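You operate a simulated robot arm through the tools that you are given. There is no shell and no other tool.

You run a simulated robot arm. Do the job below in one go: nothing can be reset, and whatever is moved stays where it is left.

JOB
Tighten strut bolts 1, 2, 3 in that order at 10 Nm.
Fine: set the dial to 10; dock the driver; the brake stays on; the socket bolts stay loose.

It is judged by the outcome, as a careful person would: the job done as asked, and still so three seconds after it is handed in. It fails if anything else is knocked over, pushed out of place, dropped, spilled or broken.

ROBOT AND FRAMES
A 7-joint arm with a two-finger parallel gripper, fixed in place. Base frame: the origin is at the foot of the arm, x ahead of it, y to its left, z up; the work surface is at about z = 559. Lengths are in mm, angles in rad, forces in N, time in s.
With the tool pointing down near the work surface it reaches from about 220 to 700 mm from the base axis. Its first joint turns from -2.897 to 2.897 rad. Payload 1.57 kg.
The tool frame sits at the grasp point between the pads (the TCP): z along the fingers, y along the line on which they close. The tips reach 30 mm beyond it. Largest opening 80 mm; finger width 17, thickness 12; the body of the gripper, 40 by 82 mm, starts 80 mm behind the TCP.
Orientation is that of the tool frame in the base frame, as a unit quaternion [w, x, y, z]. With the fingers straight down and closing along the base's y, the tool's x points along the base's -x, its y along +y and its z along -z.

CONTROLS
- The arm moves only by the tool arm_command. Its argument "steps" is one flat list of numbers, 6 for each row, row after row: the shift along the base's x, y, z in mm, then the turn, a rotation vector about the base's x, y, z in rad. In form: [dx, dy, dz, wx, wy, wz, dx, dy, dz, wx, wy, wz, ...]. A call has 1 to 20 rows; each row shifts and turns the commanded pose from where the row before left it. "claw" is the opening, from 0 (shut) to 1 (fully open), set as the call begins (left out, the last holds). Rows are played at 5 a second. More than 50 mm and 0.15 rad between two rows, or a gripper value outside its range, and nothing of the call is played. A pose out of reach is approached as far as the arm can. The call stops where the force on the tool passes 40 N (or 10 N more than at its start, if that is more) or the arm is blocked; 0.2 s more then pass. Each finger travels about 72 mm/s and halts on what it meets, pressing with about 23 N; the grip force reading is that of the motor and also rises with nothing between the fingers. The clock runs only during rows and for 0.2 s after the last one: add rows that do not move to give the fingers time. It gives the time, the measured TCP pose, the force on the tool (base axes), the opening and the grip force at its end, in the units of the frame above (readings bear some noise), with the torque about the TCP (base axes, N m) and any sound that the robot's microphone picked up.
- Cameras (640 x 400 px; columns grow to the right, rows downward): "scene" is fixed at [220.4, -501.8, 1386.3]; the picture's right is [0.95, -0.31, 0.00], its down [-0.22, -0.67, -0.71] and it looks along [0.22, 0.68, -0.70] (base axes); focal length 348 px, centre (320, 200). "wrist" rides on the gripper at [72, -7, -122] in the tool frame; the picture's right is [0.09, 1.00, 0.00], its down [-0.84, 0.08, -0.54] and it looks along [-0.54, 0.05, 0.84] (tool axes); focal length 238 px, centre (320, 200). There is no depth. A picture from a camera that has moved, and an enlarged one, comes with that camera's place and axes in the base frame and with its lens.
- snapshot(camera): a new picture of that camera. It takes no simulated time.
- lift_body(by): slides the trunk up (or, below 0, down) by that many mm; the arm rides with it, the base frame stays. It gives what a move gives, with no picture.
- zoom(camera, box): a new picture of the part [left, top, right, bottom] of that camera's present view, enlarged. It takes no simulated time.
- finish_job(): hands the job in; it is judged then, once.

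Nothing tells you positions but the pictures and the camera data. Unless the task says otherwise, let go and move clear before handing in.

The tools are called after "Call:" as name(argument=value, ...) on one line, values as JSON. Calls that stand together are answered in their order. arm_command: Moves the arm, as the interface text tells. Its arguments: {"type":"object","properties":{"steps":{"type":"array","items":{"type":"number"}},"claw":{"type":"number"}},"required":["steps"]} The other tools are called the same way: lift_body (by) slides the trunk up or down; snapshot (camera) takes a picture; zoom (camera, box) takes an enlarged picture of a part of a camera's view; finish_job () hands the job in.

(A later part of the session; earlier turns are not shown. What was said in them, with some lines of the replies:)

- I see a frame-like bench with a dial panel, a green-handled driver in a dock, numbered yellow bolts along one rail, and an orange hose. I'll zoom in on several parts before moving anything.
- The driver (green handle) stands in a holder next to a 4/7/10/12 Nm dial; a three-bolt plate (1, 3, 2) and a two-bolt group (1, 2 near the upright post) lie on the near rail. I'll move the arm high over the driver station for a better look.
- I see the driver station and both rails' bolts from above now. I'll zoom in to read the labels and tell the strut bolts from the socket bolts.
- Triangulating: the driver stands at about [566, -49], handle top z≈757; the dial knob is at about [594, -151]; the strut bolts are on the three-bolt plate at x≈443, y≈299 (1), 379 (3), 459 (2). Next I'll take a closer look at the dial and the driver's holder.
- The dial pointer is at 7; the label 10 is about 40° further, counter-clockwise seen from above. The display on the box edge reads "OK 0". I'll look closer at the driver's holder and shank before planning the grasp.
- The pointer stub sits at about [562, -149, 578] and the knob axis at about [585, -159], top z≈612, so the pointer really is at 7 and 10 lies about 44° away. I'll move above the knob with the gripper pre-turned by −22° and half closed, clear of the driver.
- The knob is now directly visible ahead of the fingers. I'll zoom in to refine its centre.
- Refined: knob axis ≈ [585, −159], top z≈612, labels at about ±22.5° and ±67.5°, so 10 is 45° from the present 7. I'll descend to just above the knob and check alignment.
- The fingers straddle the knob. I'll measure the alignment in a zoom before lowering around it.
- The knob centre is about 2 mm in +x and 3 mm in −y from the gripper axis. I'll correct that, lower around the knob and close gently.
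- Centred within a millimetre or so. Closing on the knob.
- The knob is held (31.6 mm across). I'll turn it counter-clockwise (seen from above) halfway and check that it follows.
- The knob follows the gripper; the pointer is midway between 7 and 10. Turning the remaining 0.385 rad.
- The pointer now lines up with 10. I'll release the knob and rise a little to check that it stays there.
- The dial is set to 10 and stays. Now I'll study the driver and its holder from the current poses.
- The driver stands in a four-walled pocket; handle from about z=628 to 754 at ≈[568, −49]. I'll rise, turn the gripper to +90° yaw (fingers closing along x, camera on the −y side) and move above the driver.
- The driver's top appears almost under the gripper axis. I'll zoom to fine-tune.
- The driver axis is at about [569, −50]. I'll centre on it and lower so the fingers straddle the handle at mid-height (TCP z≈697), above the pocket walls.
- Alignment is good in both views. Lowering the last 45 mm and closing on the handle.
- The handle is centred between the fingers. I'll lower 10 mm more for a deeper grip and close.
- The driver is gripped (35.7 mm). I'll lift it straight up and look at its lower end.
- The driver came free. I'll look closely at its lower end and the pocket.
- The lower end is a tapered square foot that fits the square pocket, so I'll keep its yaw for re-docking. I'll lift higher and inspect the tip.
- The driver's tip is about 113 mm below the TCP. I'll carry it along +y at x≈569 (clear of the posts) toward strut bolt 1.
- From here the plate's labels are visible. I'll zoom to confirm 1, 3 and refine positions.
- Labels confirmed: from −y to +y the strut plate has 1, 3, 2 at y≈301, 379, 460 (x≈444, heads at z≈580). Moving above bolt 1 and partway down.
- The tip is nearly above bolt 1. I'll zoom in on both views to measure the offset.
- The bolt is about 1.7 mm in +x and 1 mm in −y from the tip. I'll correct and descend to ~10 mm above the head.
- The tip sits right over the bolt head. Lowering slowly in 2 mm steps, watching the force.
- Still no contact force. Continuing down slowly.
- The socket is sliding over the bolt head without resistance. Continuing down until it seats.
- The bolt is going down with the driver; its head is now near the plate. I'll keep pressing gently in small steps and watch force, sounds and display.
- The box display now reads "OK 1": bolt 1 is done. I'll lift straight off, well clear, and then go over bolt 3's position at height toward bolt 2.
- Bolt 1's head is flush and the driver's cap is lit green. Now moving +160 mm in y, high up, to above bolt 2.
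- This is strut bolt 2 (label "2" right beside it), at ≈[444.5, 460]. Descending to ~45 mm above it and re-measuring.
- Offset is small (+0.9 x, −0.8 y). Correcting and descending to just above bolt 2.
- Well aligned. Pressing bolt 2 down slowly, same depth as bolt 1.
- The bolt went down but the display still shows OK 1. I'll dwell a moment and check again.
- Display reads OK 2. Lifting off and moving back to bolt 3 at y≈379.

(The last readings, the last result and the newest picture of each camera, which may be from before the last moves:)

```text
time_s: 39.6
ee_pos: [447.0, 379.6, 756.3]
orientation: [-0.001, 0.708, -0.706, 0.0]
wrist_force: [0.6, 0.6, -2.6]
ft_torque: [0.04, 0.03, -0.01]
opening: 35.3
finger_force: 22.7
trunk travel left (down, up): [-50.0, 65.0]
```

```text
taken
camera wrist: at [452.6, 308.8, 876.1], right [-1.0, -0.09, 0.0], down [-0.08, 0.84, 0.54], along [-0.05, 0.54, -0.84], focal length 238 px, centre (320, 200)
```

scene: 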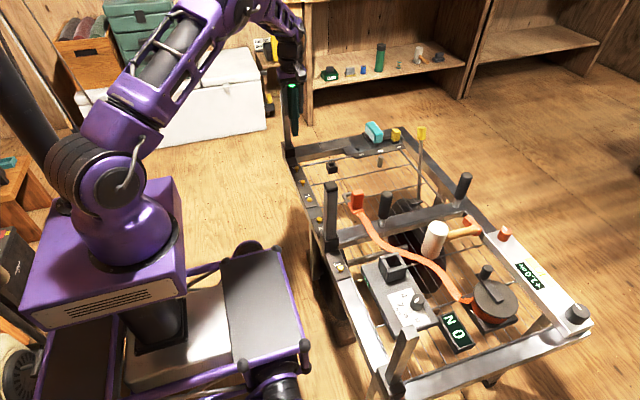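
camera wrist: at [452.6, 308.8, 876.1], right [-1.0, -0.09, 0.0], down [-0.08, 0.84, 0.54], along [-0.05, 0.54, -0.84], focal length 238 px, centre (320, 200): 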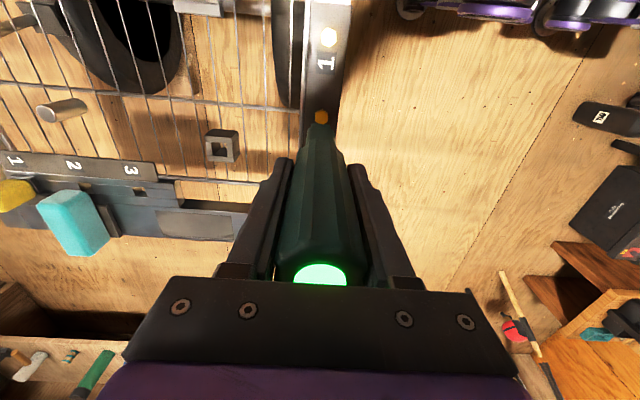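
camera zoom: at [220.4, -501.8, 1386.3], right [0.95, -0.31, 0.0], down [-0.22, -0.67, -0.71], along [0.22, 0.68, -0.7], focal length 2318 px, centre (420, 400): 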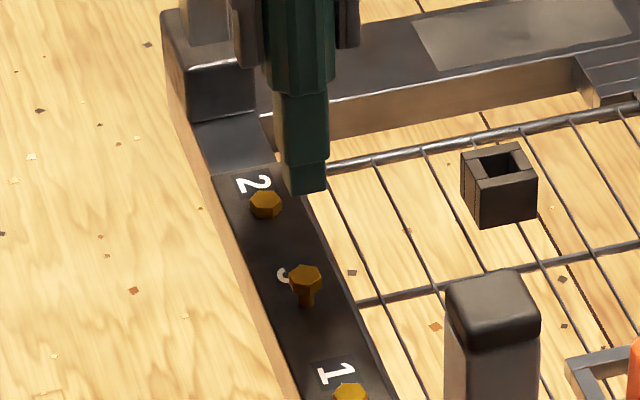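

Bolt 3 is about 1 mm in −x and 0.5 mm in −y of the tip. Correcting and descending to just above it.

Call:
arm_command(steps=[-1.1, -0.5, -18, 0, 0, 0, 0, 0, -18, 0, 0, 0, 0, 0, -14, 0, 0, 0, 0, 0, 0, 0, 0, 0])

Call:
zoom(camera="wrist", box=[280, 80, 360, 150])

Call:
zoom(camera="scene", box=[275, 150, 335, 210])

```text
time_s: 40.6
ee_pos: [444.7, 379.0, 704.0]
orientation: [0.0, 0.708, -0.707, 0.0]
wrist_force: [0.8, 0.2, -3.0]
ft_torque: [0.01, 0.0, 0.01]
opening: 35.8
finger_force: 22.7
trunk travel left (down, up): [-50.0, 65.0]
```

```text
5.71 times, centred on (320, 115) of wrist
camera zoom: at [450.9, 307.2, 824.3], right [-1.0, -0.09, 0.0], down [-0.08, 0.84, 0.54], along [-0.05, 0.54, -0.84], focal length 1362 px, centre (320, 686)
```

zoom: 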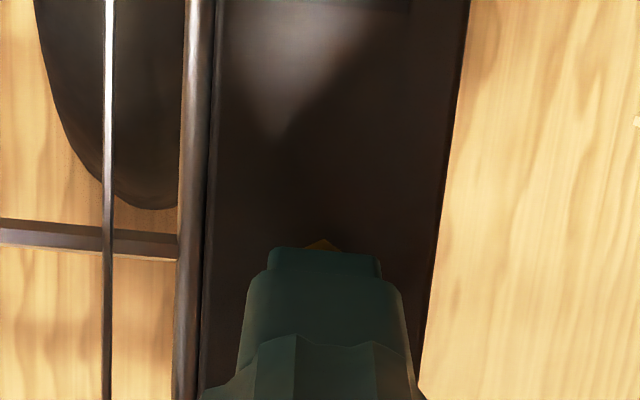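

```text
6.67 times, centred on (305, 180) of scene
camera zoom: at [220.4, -501.8, 1386.3], right [0.95, -0.31, 0.0], down [-0.22, -0.67, -0.71], along [0.22, 0.68, -0.7], focal length 2318 px, centre (420, 333)
```

zoom: 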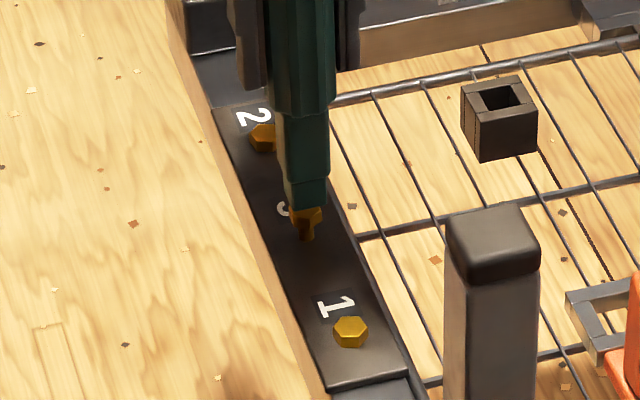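

Aligned over bolt 3; bolts 1 and 2 are flush. Pressing bolt 3 down slowly, then dwelling.

Call:
arm_command(steps=[0, 0, -2, 0, 0, 0, 0, 0, -2, 0, 0, 0, 0, 0, -2, 0, 0, 0, 0, 0, -2, 0, 0, 0, 0, 0, -1.5, 0, 0, 0, 0, 0, -1.5, 0, 0, 0, 0, 0, -1.5, 0, 0, 0, 0, 0, -1.5, 0, 0, 0, 0, 0, -1.5, 0, 0, 0, 0, 0, -1.5, 0, 0, 0, 0, 0, -1.5, 0, 0, 0, 0, 0, -1.5, 0, 0, 0, 0, 0, 0, 0, 0, 0, 0, 0, 0, 0, 0, 0, 0, 0, 0, 0, 0, 0, 0, 0, 0, 0, 0, 0])

Call:
zoom(camera="scene", box=[275, 150, 335, 210])

Call:
zoom(camera="scene", box=[350, 250, 420, 300])

```text
time_s: 44.0
ee_pos: [444.4, 377.9, 684.7]
orientation: [0.0, 0.708, -0.706, 0.0]
wrist_force: [0.9, 0.1, 0.3]
ft_torque: [-0.02, -0.11, -0.01]
opening: 35.6
finger_force: 22.6
trunk travel left (down, up): [-50.0, 65.0]
```

```text
6.67 times, centred on (305, 180) of scene
camera zoom: at [220.4, -501.8, 1386.3], right [0.95, -0.31, 0.0], down [-0.22, -0.67, -0.71], along [0.22, 0.68, -0.7], focal length 2318 px, centre (420, 333)
```

zoom: 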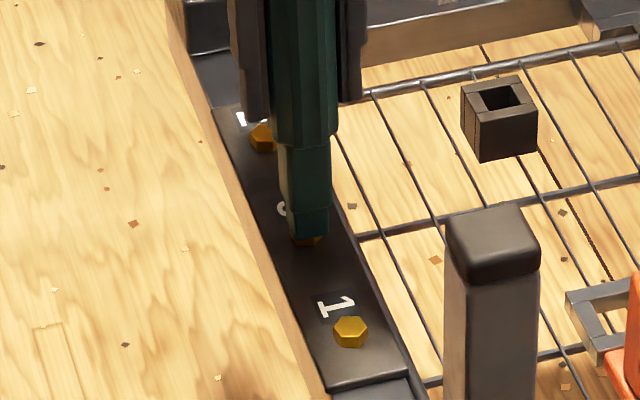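

```text
8.00 times, centred on (385, 275) of scene
camera zoom: at [220.4, -501.8, 1386.3], right [0.95, -0.31, 0.0], down [-0.22, -0.67, -0.71], along [0.22, 0.68, -0.7], focal length 2781 px, centre (-200, -400)
```

zoom: 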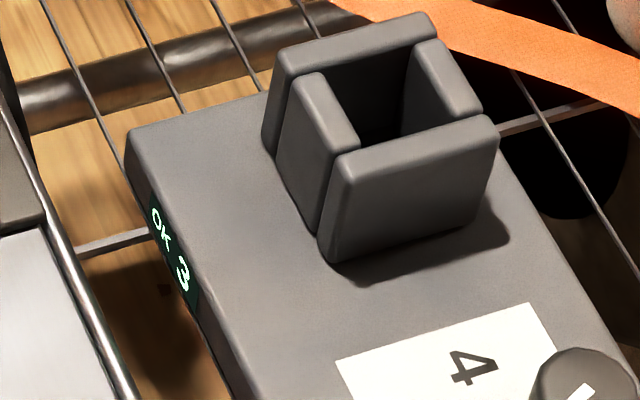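

Display reads OK 3: all three strut bolts are done in order. I'll lift off high and move to x≈569 before returning along −y to the dock.

Call:
arm_command(steps=[0, 0, 3, 0, 0, 0, 0, 0, 8, 0, 0, 0, 0, 0, 20, 0, 0, 0, 0, 0, 32, 0, 0, 0, 0, 0, 32, 0, 0, 0, 0, 0, 32, 0, 0, 0, 0, 0, 32, 0, 0, 0, 0, 0, 32, 0, 0, 0, 24.2, 0, 0, 0, 0, 0, 35, 0, 0, 0, 0, 0, 35, 0, 0, 0, 0, 0, 30, 0, 0, 0, 0, 0, 0, 0, 0, 0, 0, 0])

Call:
zoom(camera="scene", box=[275, 140, 365, 280])

Call:
snapshot(camera="scene")

```text
time_s: 46.8
ee_pos: [569.9, 378.4, 874.6]
orientation: [0.0, 0.708, -0.707, 0.0]
wrist_force: [0.2, 0.9, -3.4]
ft_torque: [-0.03, 0.0, -0.03]
opening: 35.7
finger_force: 22.9
trunk travel left (down, up): [-50.0, 65.0]
```

```text
2.86 times, centred on (320, 210) of scene
camera zoom: at [220.4, -501.8, 1386.3], right [0.95, -0.31, 0.0], down [-0.22, -0.67, -0.71], along [0.22, 0.68, -0.7], focal length 993 px, centre (320, 171)
```

zoom: 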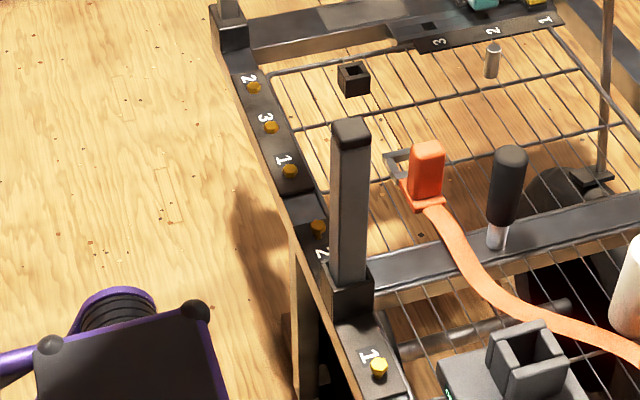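

```text
taken
```

scene: 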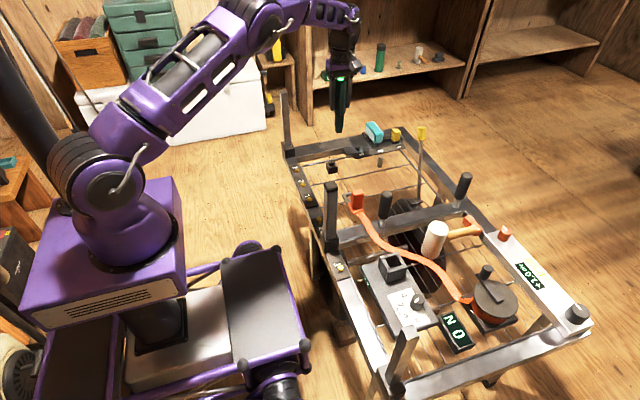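

Bolts 1, 3, 2 are flush on the strut plate; the socket bolts are untouched. Returning along −y to above the dock.

Call:
arm_command(steps=[0, -20, 0, 0, 0, 0, 0, -30, 0, 0, 0, 0, 0, -30, 0, 0, 0, 0, 0, -30, 0, 0, 0, 0, 0, -30, 0, 0, 0, 0, 0, -30, 0, 0, 0, 0, 0, -30, 0, 0, 0, 0, 0, -30, 0, 0, 0, 0, 0, -30, 0, 0, 0, 0, 0, -30, 0, 0, 0, 0, 0, -30, 0, 0, 0, 0, 0, -30, 0, 0, 0, 0, 0, -30, 0, 0, 0, 0, 0, -30, 0, 0, 0, 0, 0, -17.7, 0, 0, 0, 0, 0, 0, 0, 0, 0, 0])

Call:
snapshot(camera="wrist")

Call:
zoom(camera="wrist", box=[260, 60, 380, 160])

```text
time_s: 50.2
ee_pos: [569.2, -50.2, 876.6]
orientation: [0.0, 0.708, -0.706, 0.0]
wrist_force: [-0.5, 0.5, -3.4]
ft_torque: [0.0, -0.02, 0.01]
opening: 35.6
finger_force: 23.2
trunk travel left (down, up): [-50.0, 65.0]
```

```text
taken
camera wrist: at [575.3, -121.0, 996.3], right [-1.0, -0.09, 0.0], down [-0.08, 0.84, 0.54], along [-0.05, 0.54, -0.84], focal length 238 px, centre (320, 200)
```

wrist: 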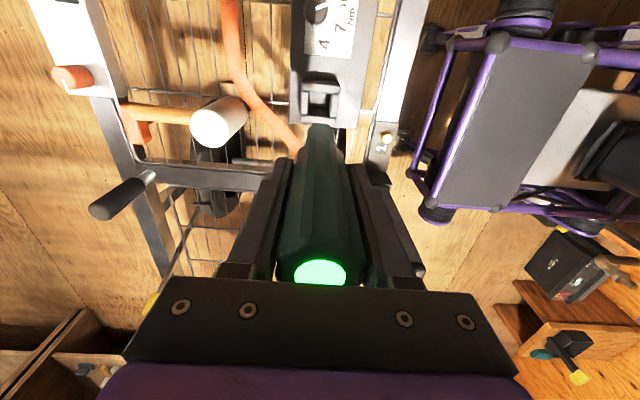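

```text
4.00 times, centred on (320, 110) of wrist
camera zoom: at [575.3, -121.0, 996.3], right [-1.0, -0.09, 0.0], down [-0.08, 0.84, 0.54], along [-0.05, 0.54, -0.84], focal length 953 px, centre (320, 560)
```

zoom: 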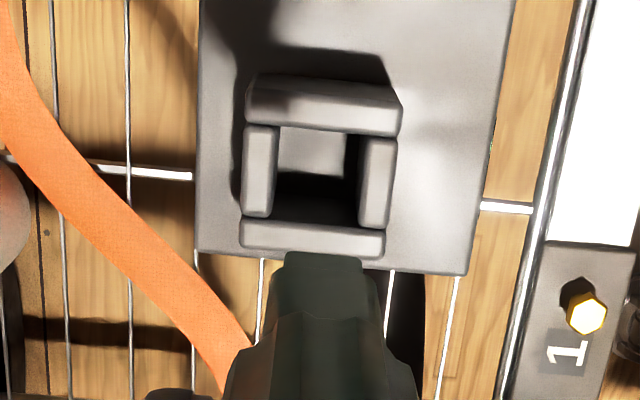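

I'm back above the dock. The tip looks shifted slightly relative to my first lift, so I'll compare with the same scene zoom as before.

Call:
zoom(camera="scene", box=[390, 170, 460, 260])

Call:
zoom(camera="wrist", box=[260, 100, 380, 300])

```text
4.44 times, centred on (425, 215) of scene
camera zoom: at [220.4, -501.8, 1386.3], right [0.95, -0.31, 0.0], down [-0.22, -0.67, -0.71], along [0.22, 0.68, -0.7], focal length 1545 px, centre (-147, 133)
```

zoom: 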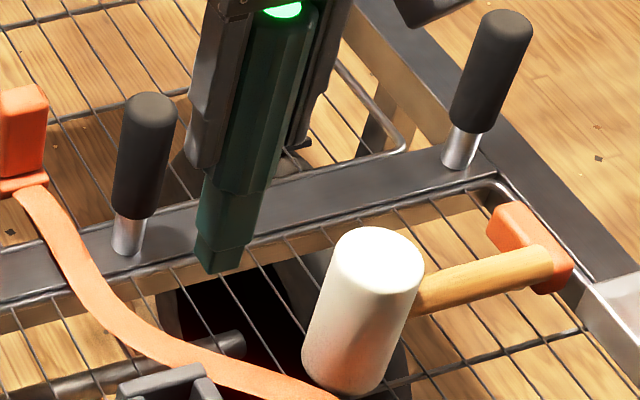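

```text
2.00 times, centred on (320, 200) of wrist
camera zoom: at [575.3, -121.0, 996.3], right [-1.0, -0.09, 0.0], down [-0.08, 0.84, 0.54], along [-0.05, 0.54, -0.84], focal length 477 px, centre (320, 200)
```

zoom: 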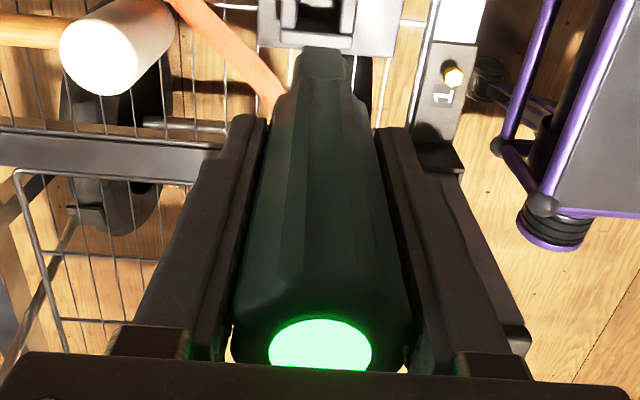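

The driver has slid about 7 mm down in the grip (tip now ~120 mm below TCP) but is straight and unrotated. I'll lower to just above the pocket at the pick-up x,y and check.

Call:
arm_command(steps=[0, 0, -30, 0, 0, 0, 0, 0, -30, 0, 0, 0, 0, 0, -30, 0, 0, 0, 0, 0, -25, 0, 0, 0, 0, 0, -11, 0, 0, 0, 0, 0, 0, 0, 0, 0])

Call:
zoom(camera="wrist", box=[260, 60, 380, 160])

Call:
zoom(camera="scene", box=[360, 220, 430, 290])

```text
time_s: 51.6
ee_pos: [569.6, -48.6, 749.5]
orientation: [0.0, 0.708, -0.706, 0.0]
wrist_force: [0.1, -0.9, -3.3]
ft_torque: [-0.01, 0.05, 0.01]
opening: 35.6
finger_force: 22.9
trunk travel left (down, up): [-50.0, 65.0]
```

```text
4.00 times, centred on (320, 110) of wrist
camera zoom: at [575.5, -119.4, 869.2], right [-1.0, -0.09, 0.0], down [-0.08, 0.84, 0.54], along [-0.05, 0.54, -0.84], focal length 953 px, centre (320, 560)
```

zoom: 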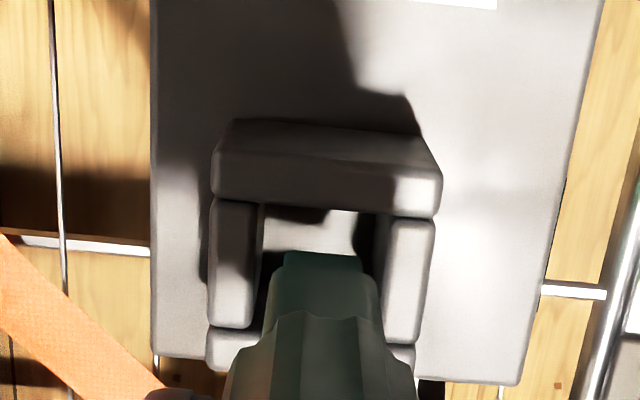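

```text
5.71 times, centred on (395, 255) of scene
camera zoom: at [220.4, -501.8, 1386.3], right [0.95, -0.31, 0.0], down [-0.22, -0.67, -0.71], along [0.22, 0.68, -0.7], focal length 1987 px, centre (-109, -114)
```

zoom: 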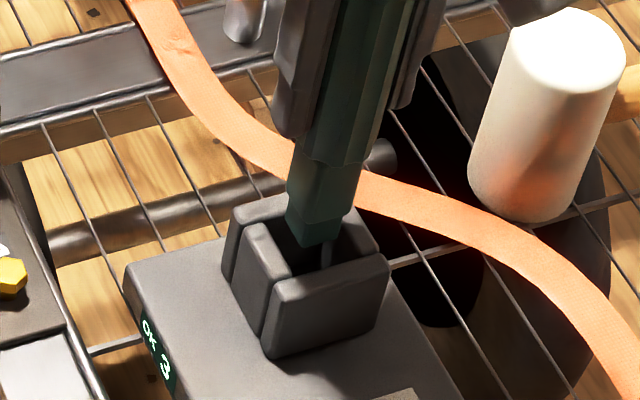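

The tip is centred over the pocket. Lowering in small steps and watching the force.

Call:
arm_command(steps=[0, 0, -6, 0, 0, 0, 0, 0, -6, 0, 0, 0, 0, 0, -5, 0, 0, 0, 0, 0, -5, 0, 0, 0, 0, 0, -5, 0, 0, 0, 0, 0, 0, 0, 0, 0])

Call:
zoom(camera="scene", box=[360, 220, 430, 290])

Call:
zoom(camera="wrist", box=[260, 60, 380, 160])

```text
time_s: 53.0
ee_pos: [569.4, -48.2, 722.7]
orientation: [0.0, 0.708, -0.707, 0.0]
wrist_force: [-0.5, -0.8, -3.2]
ft_torque: [-0.04, 0.03, -0.02]
opening: 35.6
finger_force: 23.5
trunk travel left (down, up): [-50.0, 65.0]
```

```text
5.71 times, centred on (395, 255) of scene
camera zoom: at [220.4, -501.8, 1386.3], right [0.95, -0.31, 0.0], down [-0.22, -0.67, -0.71], along [0.22, 0.68, -0.7], focal length 1987 px, centre (-109, -114)
```

zoom: 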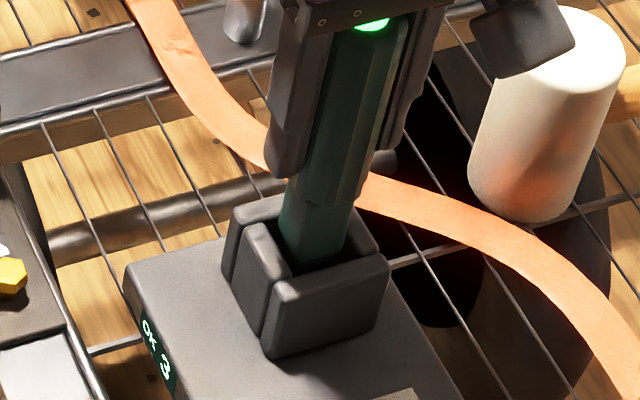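

```text
4.00 times, centred on (320, 110) of wrist
camera zoom: at [575.3, -120.3, 842.5], right [-1.0, -0.09, 0.0], down [-0.08, 0.84, 0.54], along [-0.05, 0.54, -0.84], focal length 953 px, centre (320, 560)
```

zoom: 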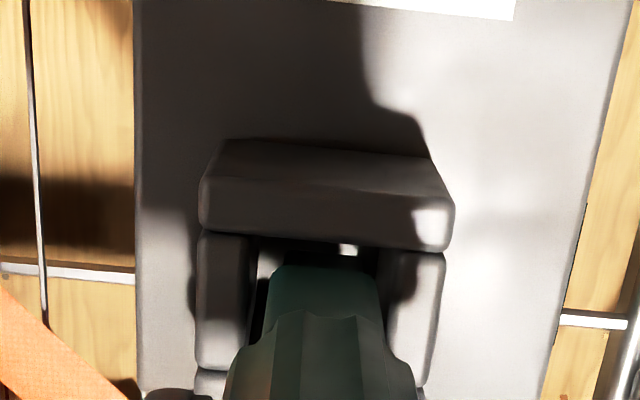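

The foot is entering the pocket freely. Continuing down in small steps.

Call:
arm_command(steps=[0, 0, -4, 0, 0, 0, 0, 0, -4, 0, 0, 0, 0, 0, -4, 0, 0, 0, 0, 0, -4, 0, 0, 0, 0, 0, -4, 0, 0, 0, 0, 0, 0, 0, 0, 0])

Call:
zoom(camera="scene", box=[360, 220, 430, 290])

```text
time_s: 54.4
ee_pos: [569.5, -49.9, 701.6]
orientation: [0.001, 0.708, -0.706, 0.0]
wrist_force: [0.2, -0.2, -3.3]
ft_torque: [0.02, 0.04, 0.0]
opening: 35.6
finger_force: 23.0
trunk travel left (down, up): [-50.0, 65.0]
```

```text
5.71 times, centred on (395, 255) of scene
camera zoom: at [220.4, -501.8, 1386.3], right [0.95, -0.31, 0.0], down [-0.22, -0.67, -0.71], along [0.22, 0.68, -0.7], focal length 1987 px, centre (-109, -114)
```

zoom: 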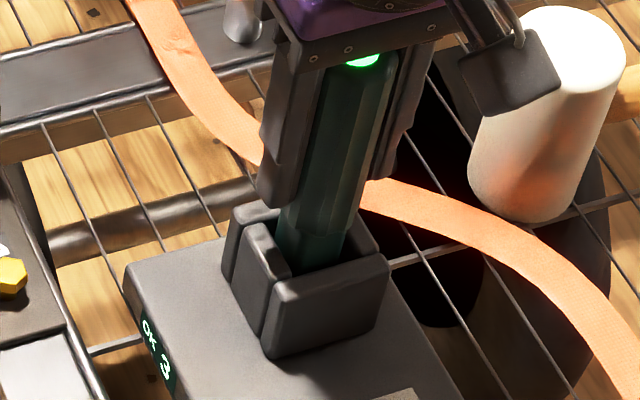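

Nearly seated, no side force. A few more millimetres, slowly, until the foot rests on the bottom.

Call:
arm_command(steps=[0, 0, -1.5, 0, 0, 0, 0, 0, -1.5, 0, 0, 0, 0, 0, -1.5, 0, 0, 0, 0, 0, -1.5, 0, 0, 0, 0, 0, 0, 0, 0, 0])

Call:
zoom(camera="scene", box=[360, 220, 430, 290])

```text
time_s: 55.6
ee_pos: [570.0, -48.3, 696.2]
orientation: [0.0, 0.708, -0.706, 0.0]
wrist_force: [0.0, 0.5, -2.8]
ft_torque: [-0.01, -0.01, 0.01]
opening: 35.3
finger_force: 23.5
trunk travel left (down, up): [-50.0, 65.0]
```

```text
5.71 times, centred on (395, 255) of scene
camera zoom: at [220.4, -501.8, 1386.3], right [0.95, -0.31, 0.0], down [-0.22, -0.67, -0.71], along [0.22, 0.68, -0.7], focal length 1987 px, centre (-109, -114)
```

zoom: 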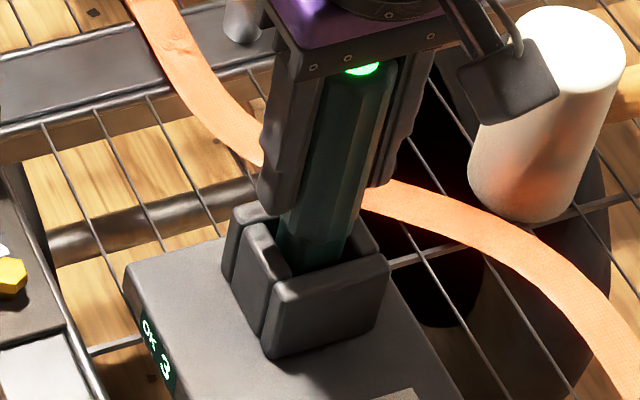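

Still hanging from the gripper. Continuing in 1 mm steps.

Call:
arm_command(steps=[0, 0, -1, 0, 0, 0, 0, 0, -1, 0, 0, 0, 0, 0, -1, 0, 0, 0, 0, 0, 0, 0, 0, 0])

```text
time_s: 56.6
ee_pos: [569.4, -48.9, 695.5]
orientation: [-0.002, 0.708, -0.707, 0.001]
wrist_force: [-2.9, -1.4, 21.5]
ft_torque: [-0.03, 0.66, -0.01]
opening: 36.0
finger_force: 22.7
trunk travel left (down, up): [-50.0, 65.0]
```

The foot touched bottom (about 25 N of contact) at the expected height. I'll ease back 1 mm and compare with the original docked view before releasing.

Call:
arm_command(steps=[0, 0, 0.8, 0, 0, 0, 0, 0, 0, 0, 0, 0])

Call:
zoom(camera="scene", box=[365, 215, 435, 285])

Call:
zoom(camera="wrist", box=[260, 80, 380, 200])

```text
time_s: 57.2
ee_pos: [569.4, -49.2, 695.6]
orientation: [-0.002, 0.708, -0.706, 0.001]
wrist_force: [-0.1, -0.3, 17.8]
ft_torque: [0.08, 0.32, -0.01]
opening: 35.7
finger_force: 22.7
trunk travel left (down, up): [-50.0, 65.0]
```

```text
5.71 times, centred on (400, 250) of scene
camera zoom: at [220.4, -501.8, 1386.3], right [0.95, -0.31, 0.0], down [-0.22, -0.67, -0.71], along [0.22, 0.68, -0.7], focal length 1987 px, centre (-137, -86)
```

zoom: 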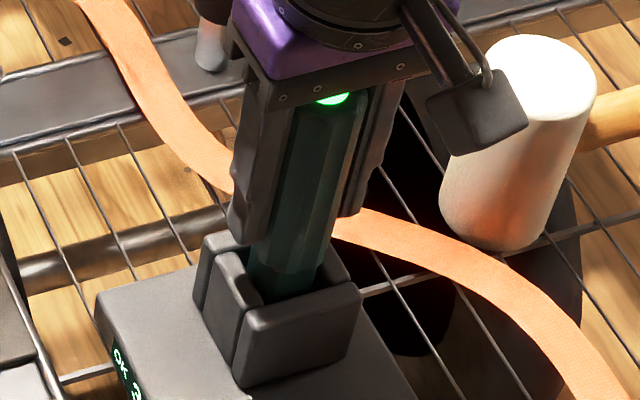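

```text
3.33 times, centred on (320, 140) of wrist
camera zoom: at [575.1, -120.6, 815.1], right [-1.0, -0.09, 0.0], down [-0.08, 0.84, 0.54], along [-0.05, 0.54, -0.84], focal length 794 px, centre (320, 400)
```

zoom: 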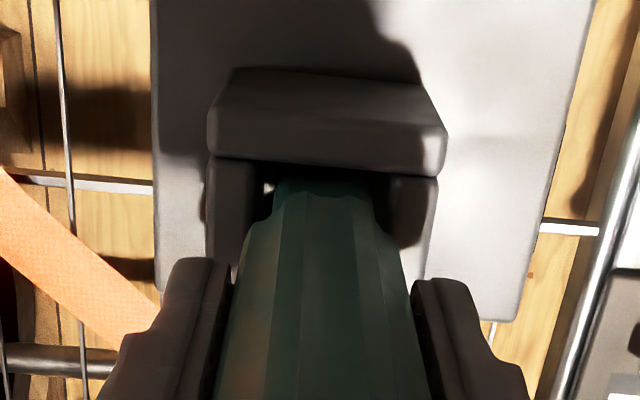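

The cap is back at its original height in the picture, so it's seated. I'll relieve the remaining pressure before opening.

Call:
arm_command(steps=[0, 0, 1, 0, 0, 0, 0, 0, 0, 0, 0, 0])

```text
time_s: 57.8
ee_pos: [568.6, -50.3, 695.8]
orientation: [-0.001, 0.707, -0.707, 0.0]
wrist_force: [4.2, -0.1, 7.6]
ft_torque: [0.09, -0.33, -0.01]
opening: 35.6
finger_force: 22.3
trunk travel left (down, up): [-50.0, 65.0]
```

Call:
arm_command(steps=[0, 0, 0.7, 0, 0, 0, 0, 0, 0, 0, 0, 0])

Call:
zoom(camera="scene", box=[375, 240, 415, 290])

```text
time_s: 58.4
ee_pos: [569.3, -50.1, 694.2]
orientation: [0.001, 0.707, -0.707, -0.001]
wrist_force: [0.6, 2.1, 1.9]
ft_torque: [0.2, -0.04, 0.04]
opening: 35.8
finger_force: 22.7
trunk travel left (down, up): [-50.0, 65.0]
```

```text
8.00 times, centred on (395, 265) of scene
camera zoom: at [220.4, -501.8, 1386.3], right [0.95, -0.31, 0.0], down [-0.22, -0.67, -0.71], along [0.22, 0.68, -0.7], focal length 2781 px, centre (-280, -320)
```

zoom: 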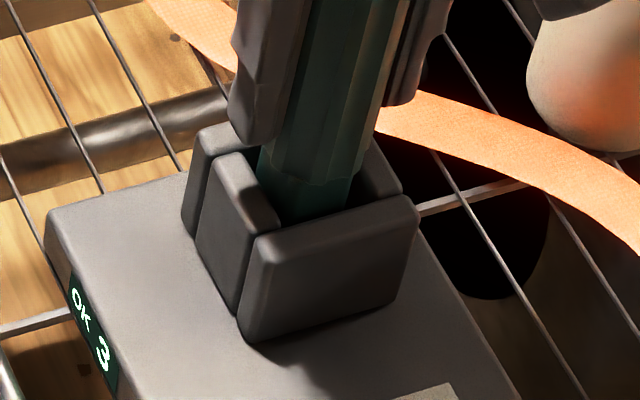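

The driver's weight now rests in the dock. Opening the gripper.

Call:
arm_command(steps=[0, 0, 0, 0, 0, 0, 0, 0, 0, 0, 0, 0, 0, 0, 0, 0, 0, 0, 0, 0, 0, 0, 0, 0], claw=1)

Call:
zoom(camera="scene", box=[365, 215, 435, 285])

Call:
snapshot(camera="wrist")

```text
time_s: 59.4
ee_pos: [569.6, -51.0, 695.2]
orientation: [0.0, 0.708, -0.706, 0.0]
wrist_force: [0.0, 0.4, -0.7]
ft_torque: [-0.04, 0.01, 0.02]
opening: 80.0
finger_force: 0.0
trunk travel left (down, up): [-50.0, 65.0]
```

```text
5.71 times, centred on (400, 250) of scene
camera zoom: at [220.4, -501.8, 1386.3], right [0.95, -0.31, 0.0], down [-0.22, -0.67, -0.71], along [0.22, 0.68, -0.7], focal length 1987 px, centre (-137, -86)
```

zoom: 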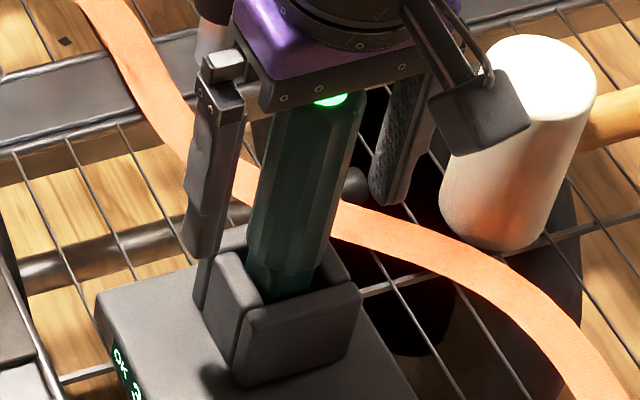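

```text
taken
camera wrist: at [575.3, -121.2, 815.5], right [-1.0, -0.09, 0.0], down [-0.08, 0.84, 0.54], along [-0.05, 0.54, -0.84], focal length 238 px, centre (320, 200)
```

wrist: 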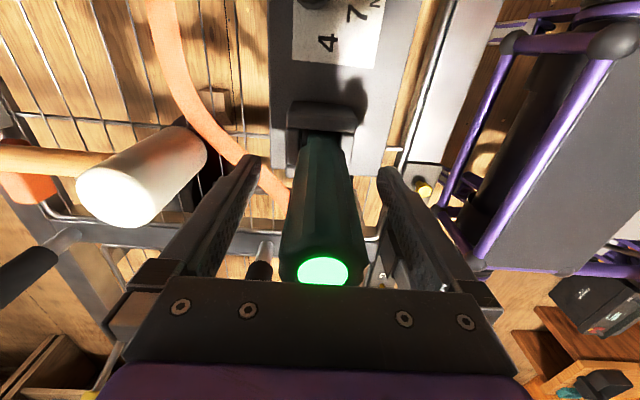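

The driver stands in the dock. Rising straight up, clear of the handle.

Call:
arm_command(steps=[0, 0, 10, 0, 0, 0, 0, 0, 25, 0, 0, 0, 0, 0, 35, 0, 0, 0, 0, 0, 40, 0, 0, 0, 0, 0, 40, 0, 0, 0, 0, 0, 25, 0, 0, 0, 0, 0, 0, 0, 0, 0])

Call:
zoom(camera="scene", box=[365, 215, 435, 285])

Call:
zoom(camera="wrist", box=[270, 60, 370, 160])

Call:
snapshot(camera="scene")

```text
time_s: 61.0
ee_pos: [567.7, -47.1, 872.2]
orientation: [0.0, 0.708, -0.707, 0.0]
wrist_force: [0.1, 0.3, 0.5]
ft_torque: [-0.03, 0.02, 0.02]
opening: 80.0
finger_force: 0.1
trunk travel left (down, up): [-50.0, 65.0]
```

```text
5.71 times, centred on (400, 250) of scene
camera zoom: at [220.4, -501.8, 1386.3], right [0.95, -0.31, 0.0], down [-0.22, -0.67, -0.71], along [0.22, 0.68, -0.7], focal length 1987 px, centre (-137, -86)
```

zoom: 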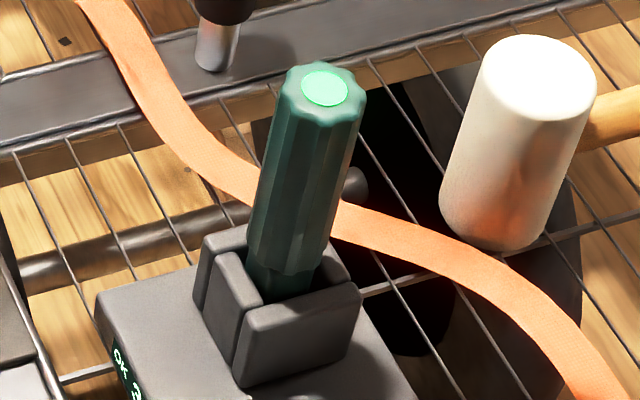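

```text
4.00 times, centred on (320, 110) of wrist
camera zoom: at [574.0, -119.6, 991.9], right [-1.0, -0.09, 0.0], down [-0.08, 0.84, 0.54], along [-0.05, 0.54, -0.84], focal length 953 px, centre (320, 560)
```

zoom: 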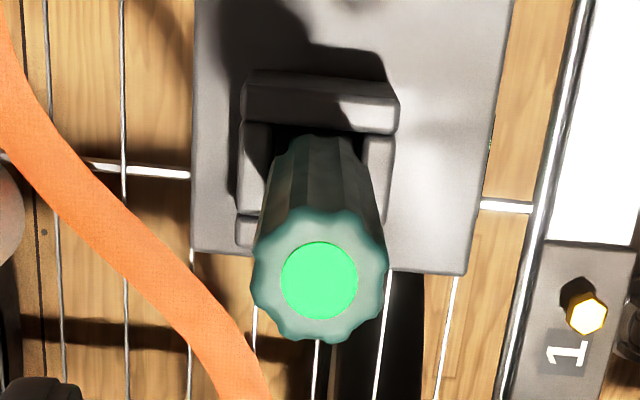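

```text
taken
```

scene: 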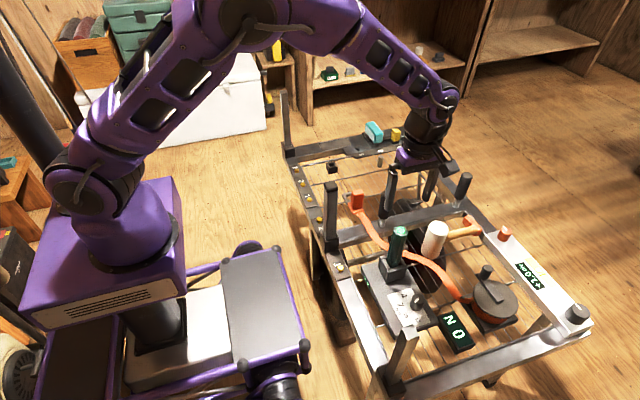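

The driver is docked as it was. A final check of the dial, strut bolts and socket bolts.

Call:
zoom(camera="scene", box=[380, 270, 460, 330])

Call:
zoom(camera="scene", box=[280, 160, 360, 280])

Call:
zoom(camera="scene", box=[280, 90, 480, 220])

Call:
zoom(camera="scene", box=[350, 200, 600, 380])

```text
6.67 times, centred on (420, 300) of scene
camera zoom: at [220.4, -501.8, 1386.3], right [0.95, -0.31, 0.0], down [-0.22, -0.67, -0.71], along [0.22, 0.68, -0.7], focal length 2318 px, centre (-347, -467)
```

zoom: 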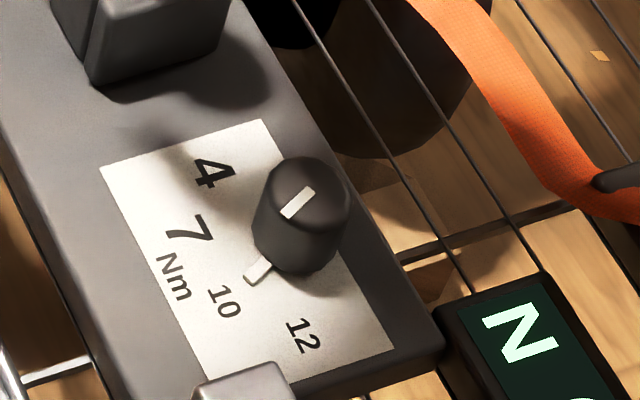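

```text
3.33 times, centred on (320, 220) of scene
camera zoom: at [220.4, -501.8, 1386.3], right [0.95, -0.31, 0.0], down [-0.22, -0.67, -0.71], along [0.22, 0.68, -0.7], focal length 1159 px, centre (320, 133)
```

zoom: 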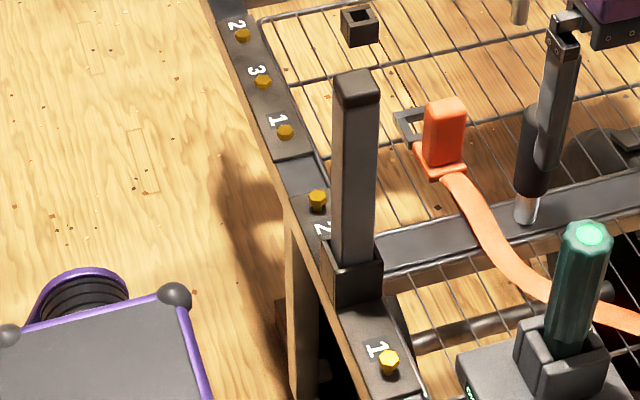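

```text
3.08 times, centred on (380, 155) of scene
camera zoom: at [220.4, -501.8, 1386.3], right [0.95, -0.31, 0.0], down [-0.22, -0.67, -0.71], along [0.22, 0.68, -0.7], focal length 1070 px, centre (135, 338)
```

zoom: 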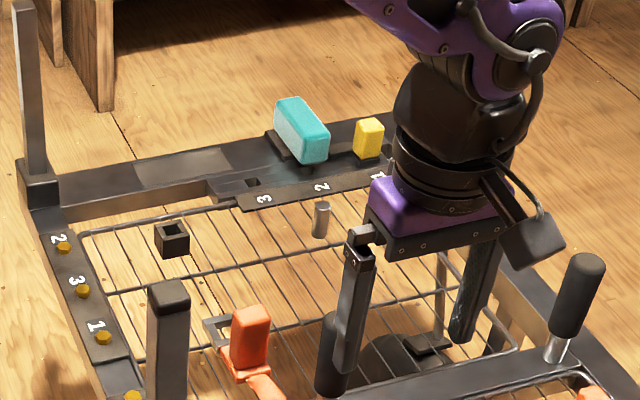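

```text
2.22 times, centred on (475, 290) of scene
camera zoom: at [220.4, -501.8, 1386.3], right [0.95, -0.31, 0.0], down [-0.22, -0.67, -0.71], along [0.22, 0.68, -0.7], focal length 773 px, centre (-24, 0)
```

zoom: 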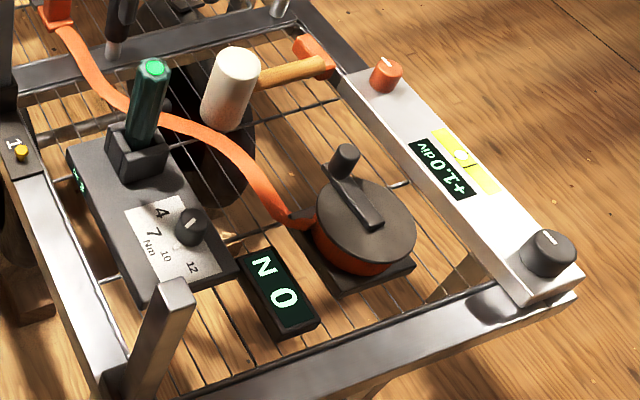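

The dial is on 10, strut bolts 1, 2 and 3 are flush, both socket bolts are still raised, the driver is docked and nothing else has moved. I'll raise the arm a bit more and hand in.

Call:
arm_command(steps=[0, 0, 20, 0, 0, 0, 0, 0, 20, 0, 0, 0, 0, 0, 0, 0, 0, 0, 0, 0, 0, 0, 0, 0, 0, 0, 0, 0, 0, 0])

Call:
zoom(camera="scene", box=[350, 200, 460, 300])

```text
time_s: 62.2
ee_pos: [567.9, -49.4, 911.1]
orientation: [0.0, 0.708, -0.707, 0.0]
wrist_force: [-0.4, 0.2, -0.1]
ft_torque: [0.03, -0.01, 0.01]
opening: 80.0
finger_force: 0.1
trunk travel left (down, up): [-50.0, 65.0]
```

```text
4.00 times, centred on (405, 250) of scene
camera zoom: at [220.4, -501.8, 1386.3], right [0.95, -0.31, 0.0], down [-0.22, -0.67, -0.71], along [0.22, 0.68, -0.7], focal length 1391 px, centre (-20, 0)
```

zoom: 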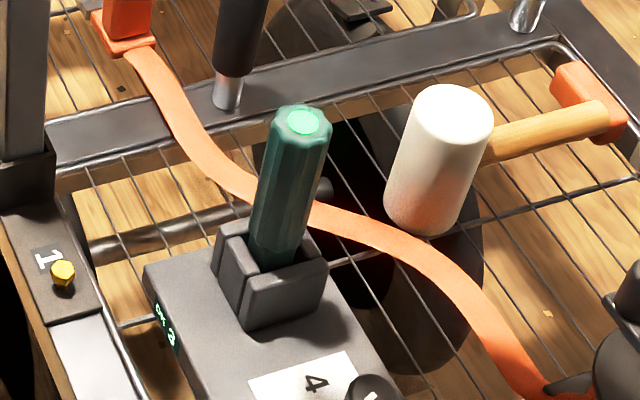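

Everything is stable: the driver is docked upright, the display shows OK 3, and the arm is clear. Handing in.

Call:
finish_job()

```text
The job is handed in.
```

I tightened strut bolts 1, 2 and 3 in that order with the dial set to 10 Nm, and the job is handed in. The box display counted up to OK 3, and all three bolt heads are flush with the plate.

- **Dial:** I turned it from 7 to 10, and it was still on 10 at the last check.
- **Driver:** it is back upright in its dock. It slid about 7 mm down in the gripper during the work, but it seated at its original height.
- **Socket bolts:** both are still raised; I did not touch them.
- **Brake:** I did not touch any of the levers. I never worked out which control is the brake.

Nothing else looked moved in the final pictures, and the arm is clear above the dock.
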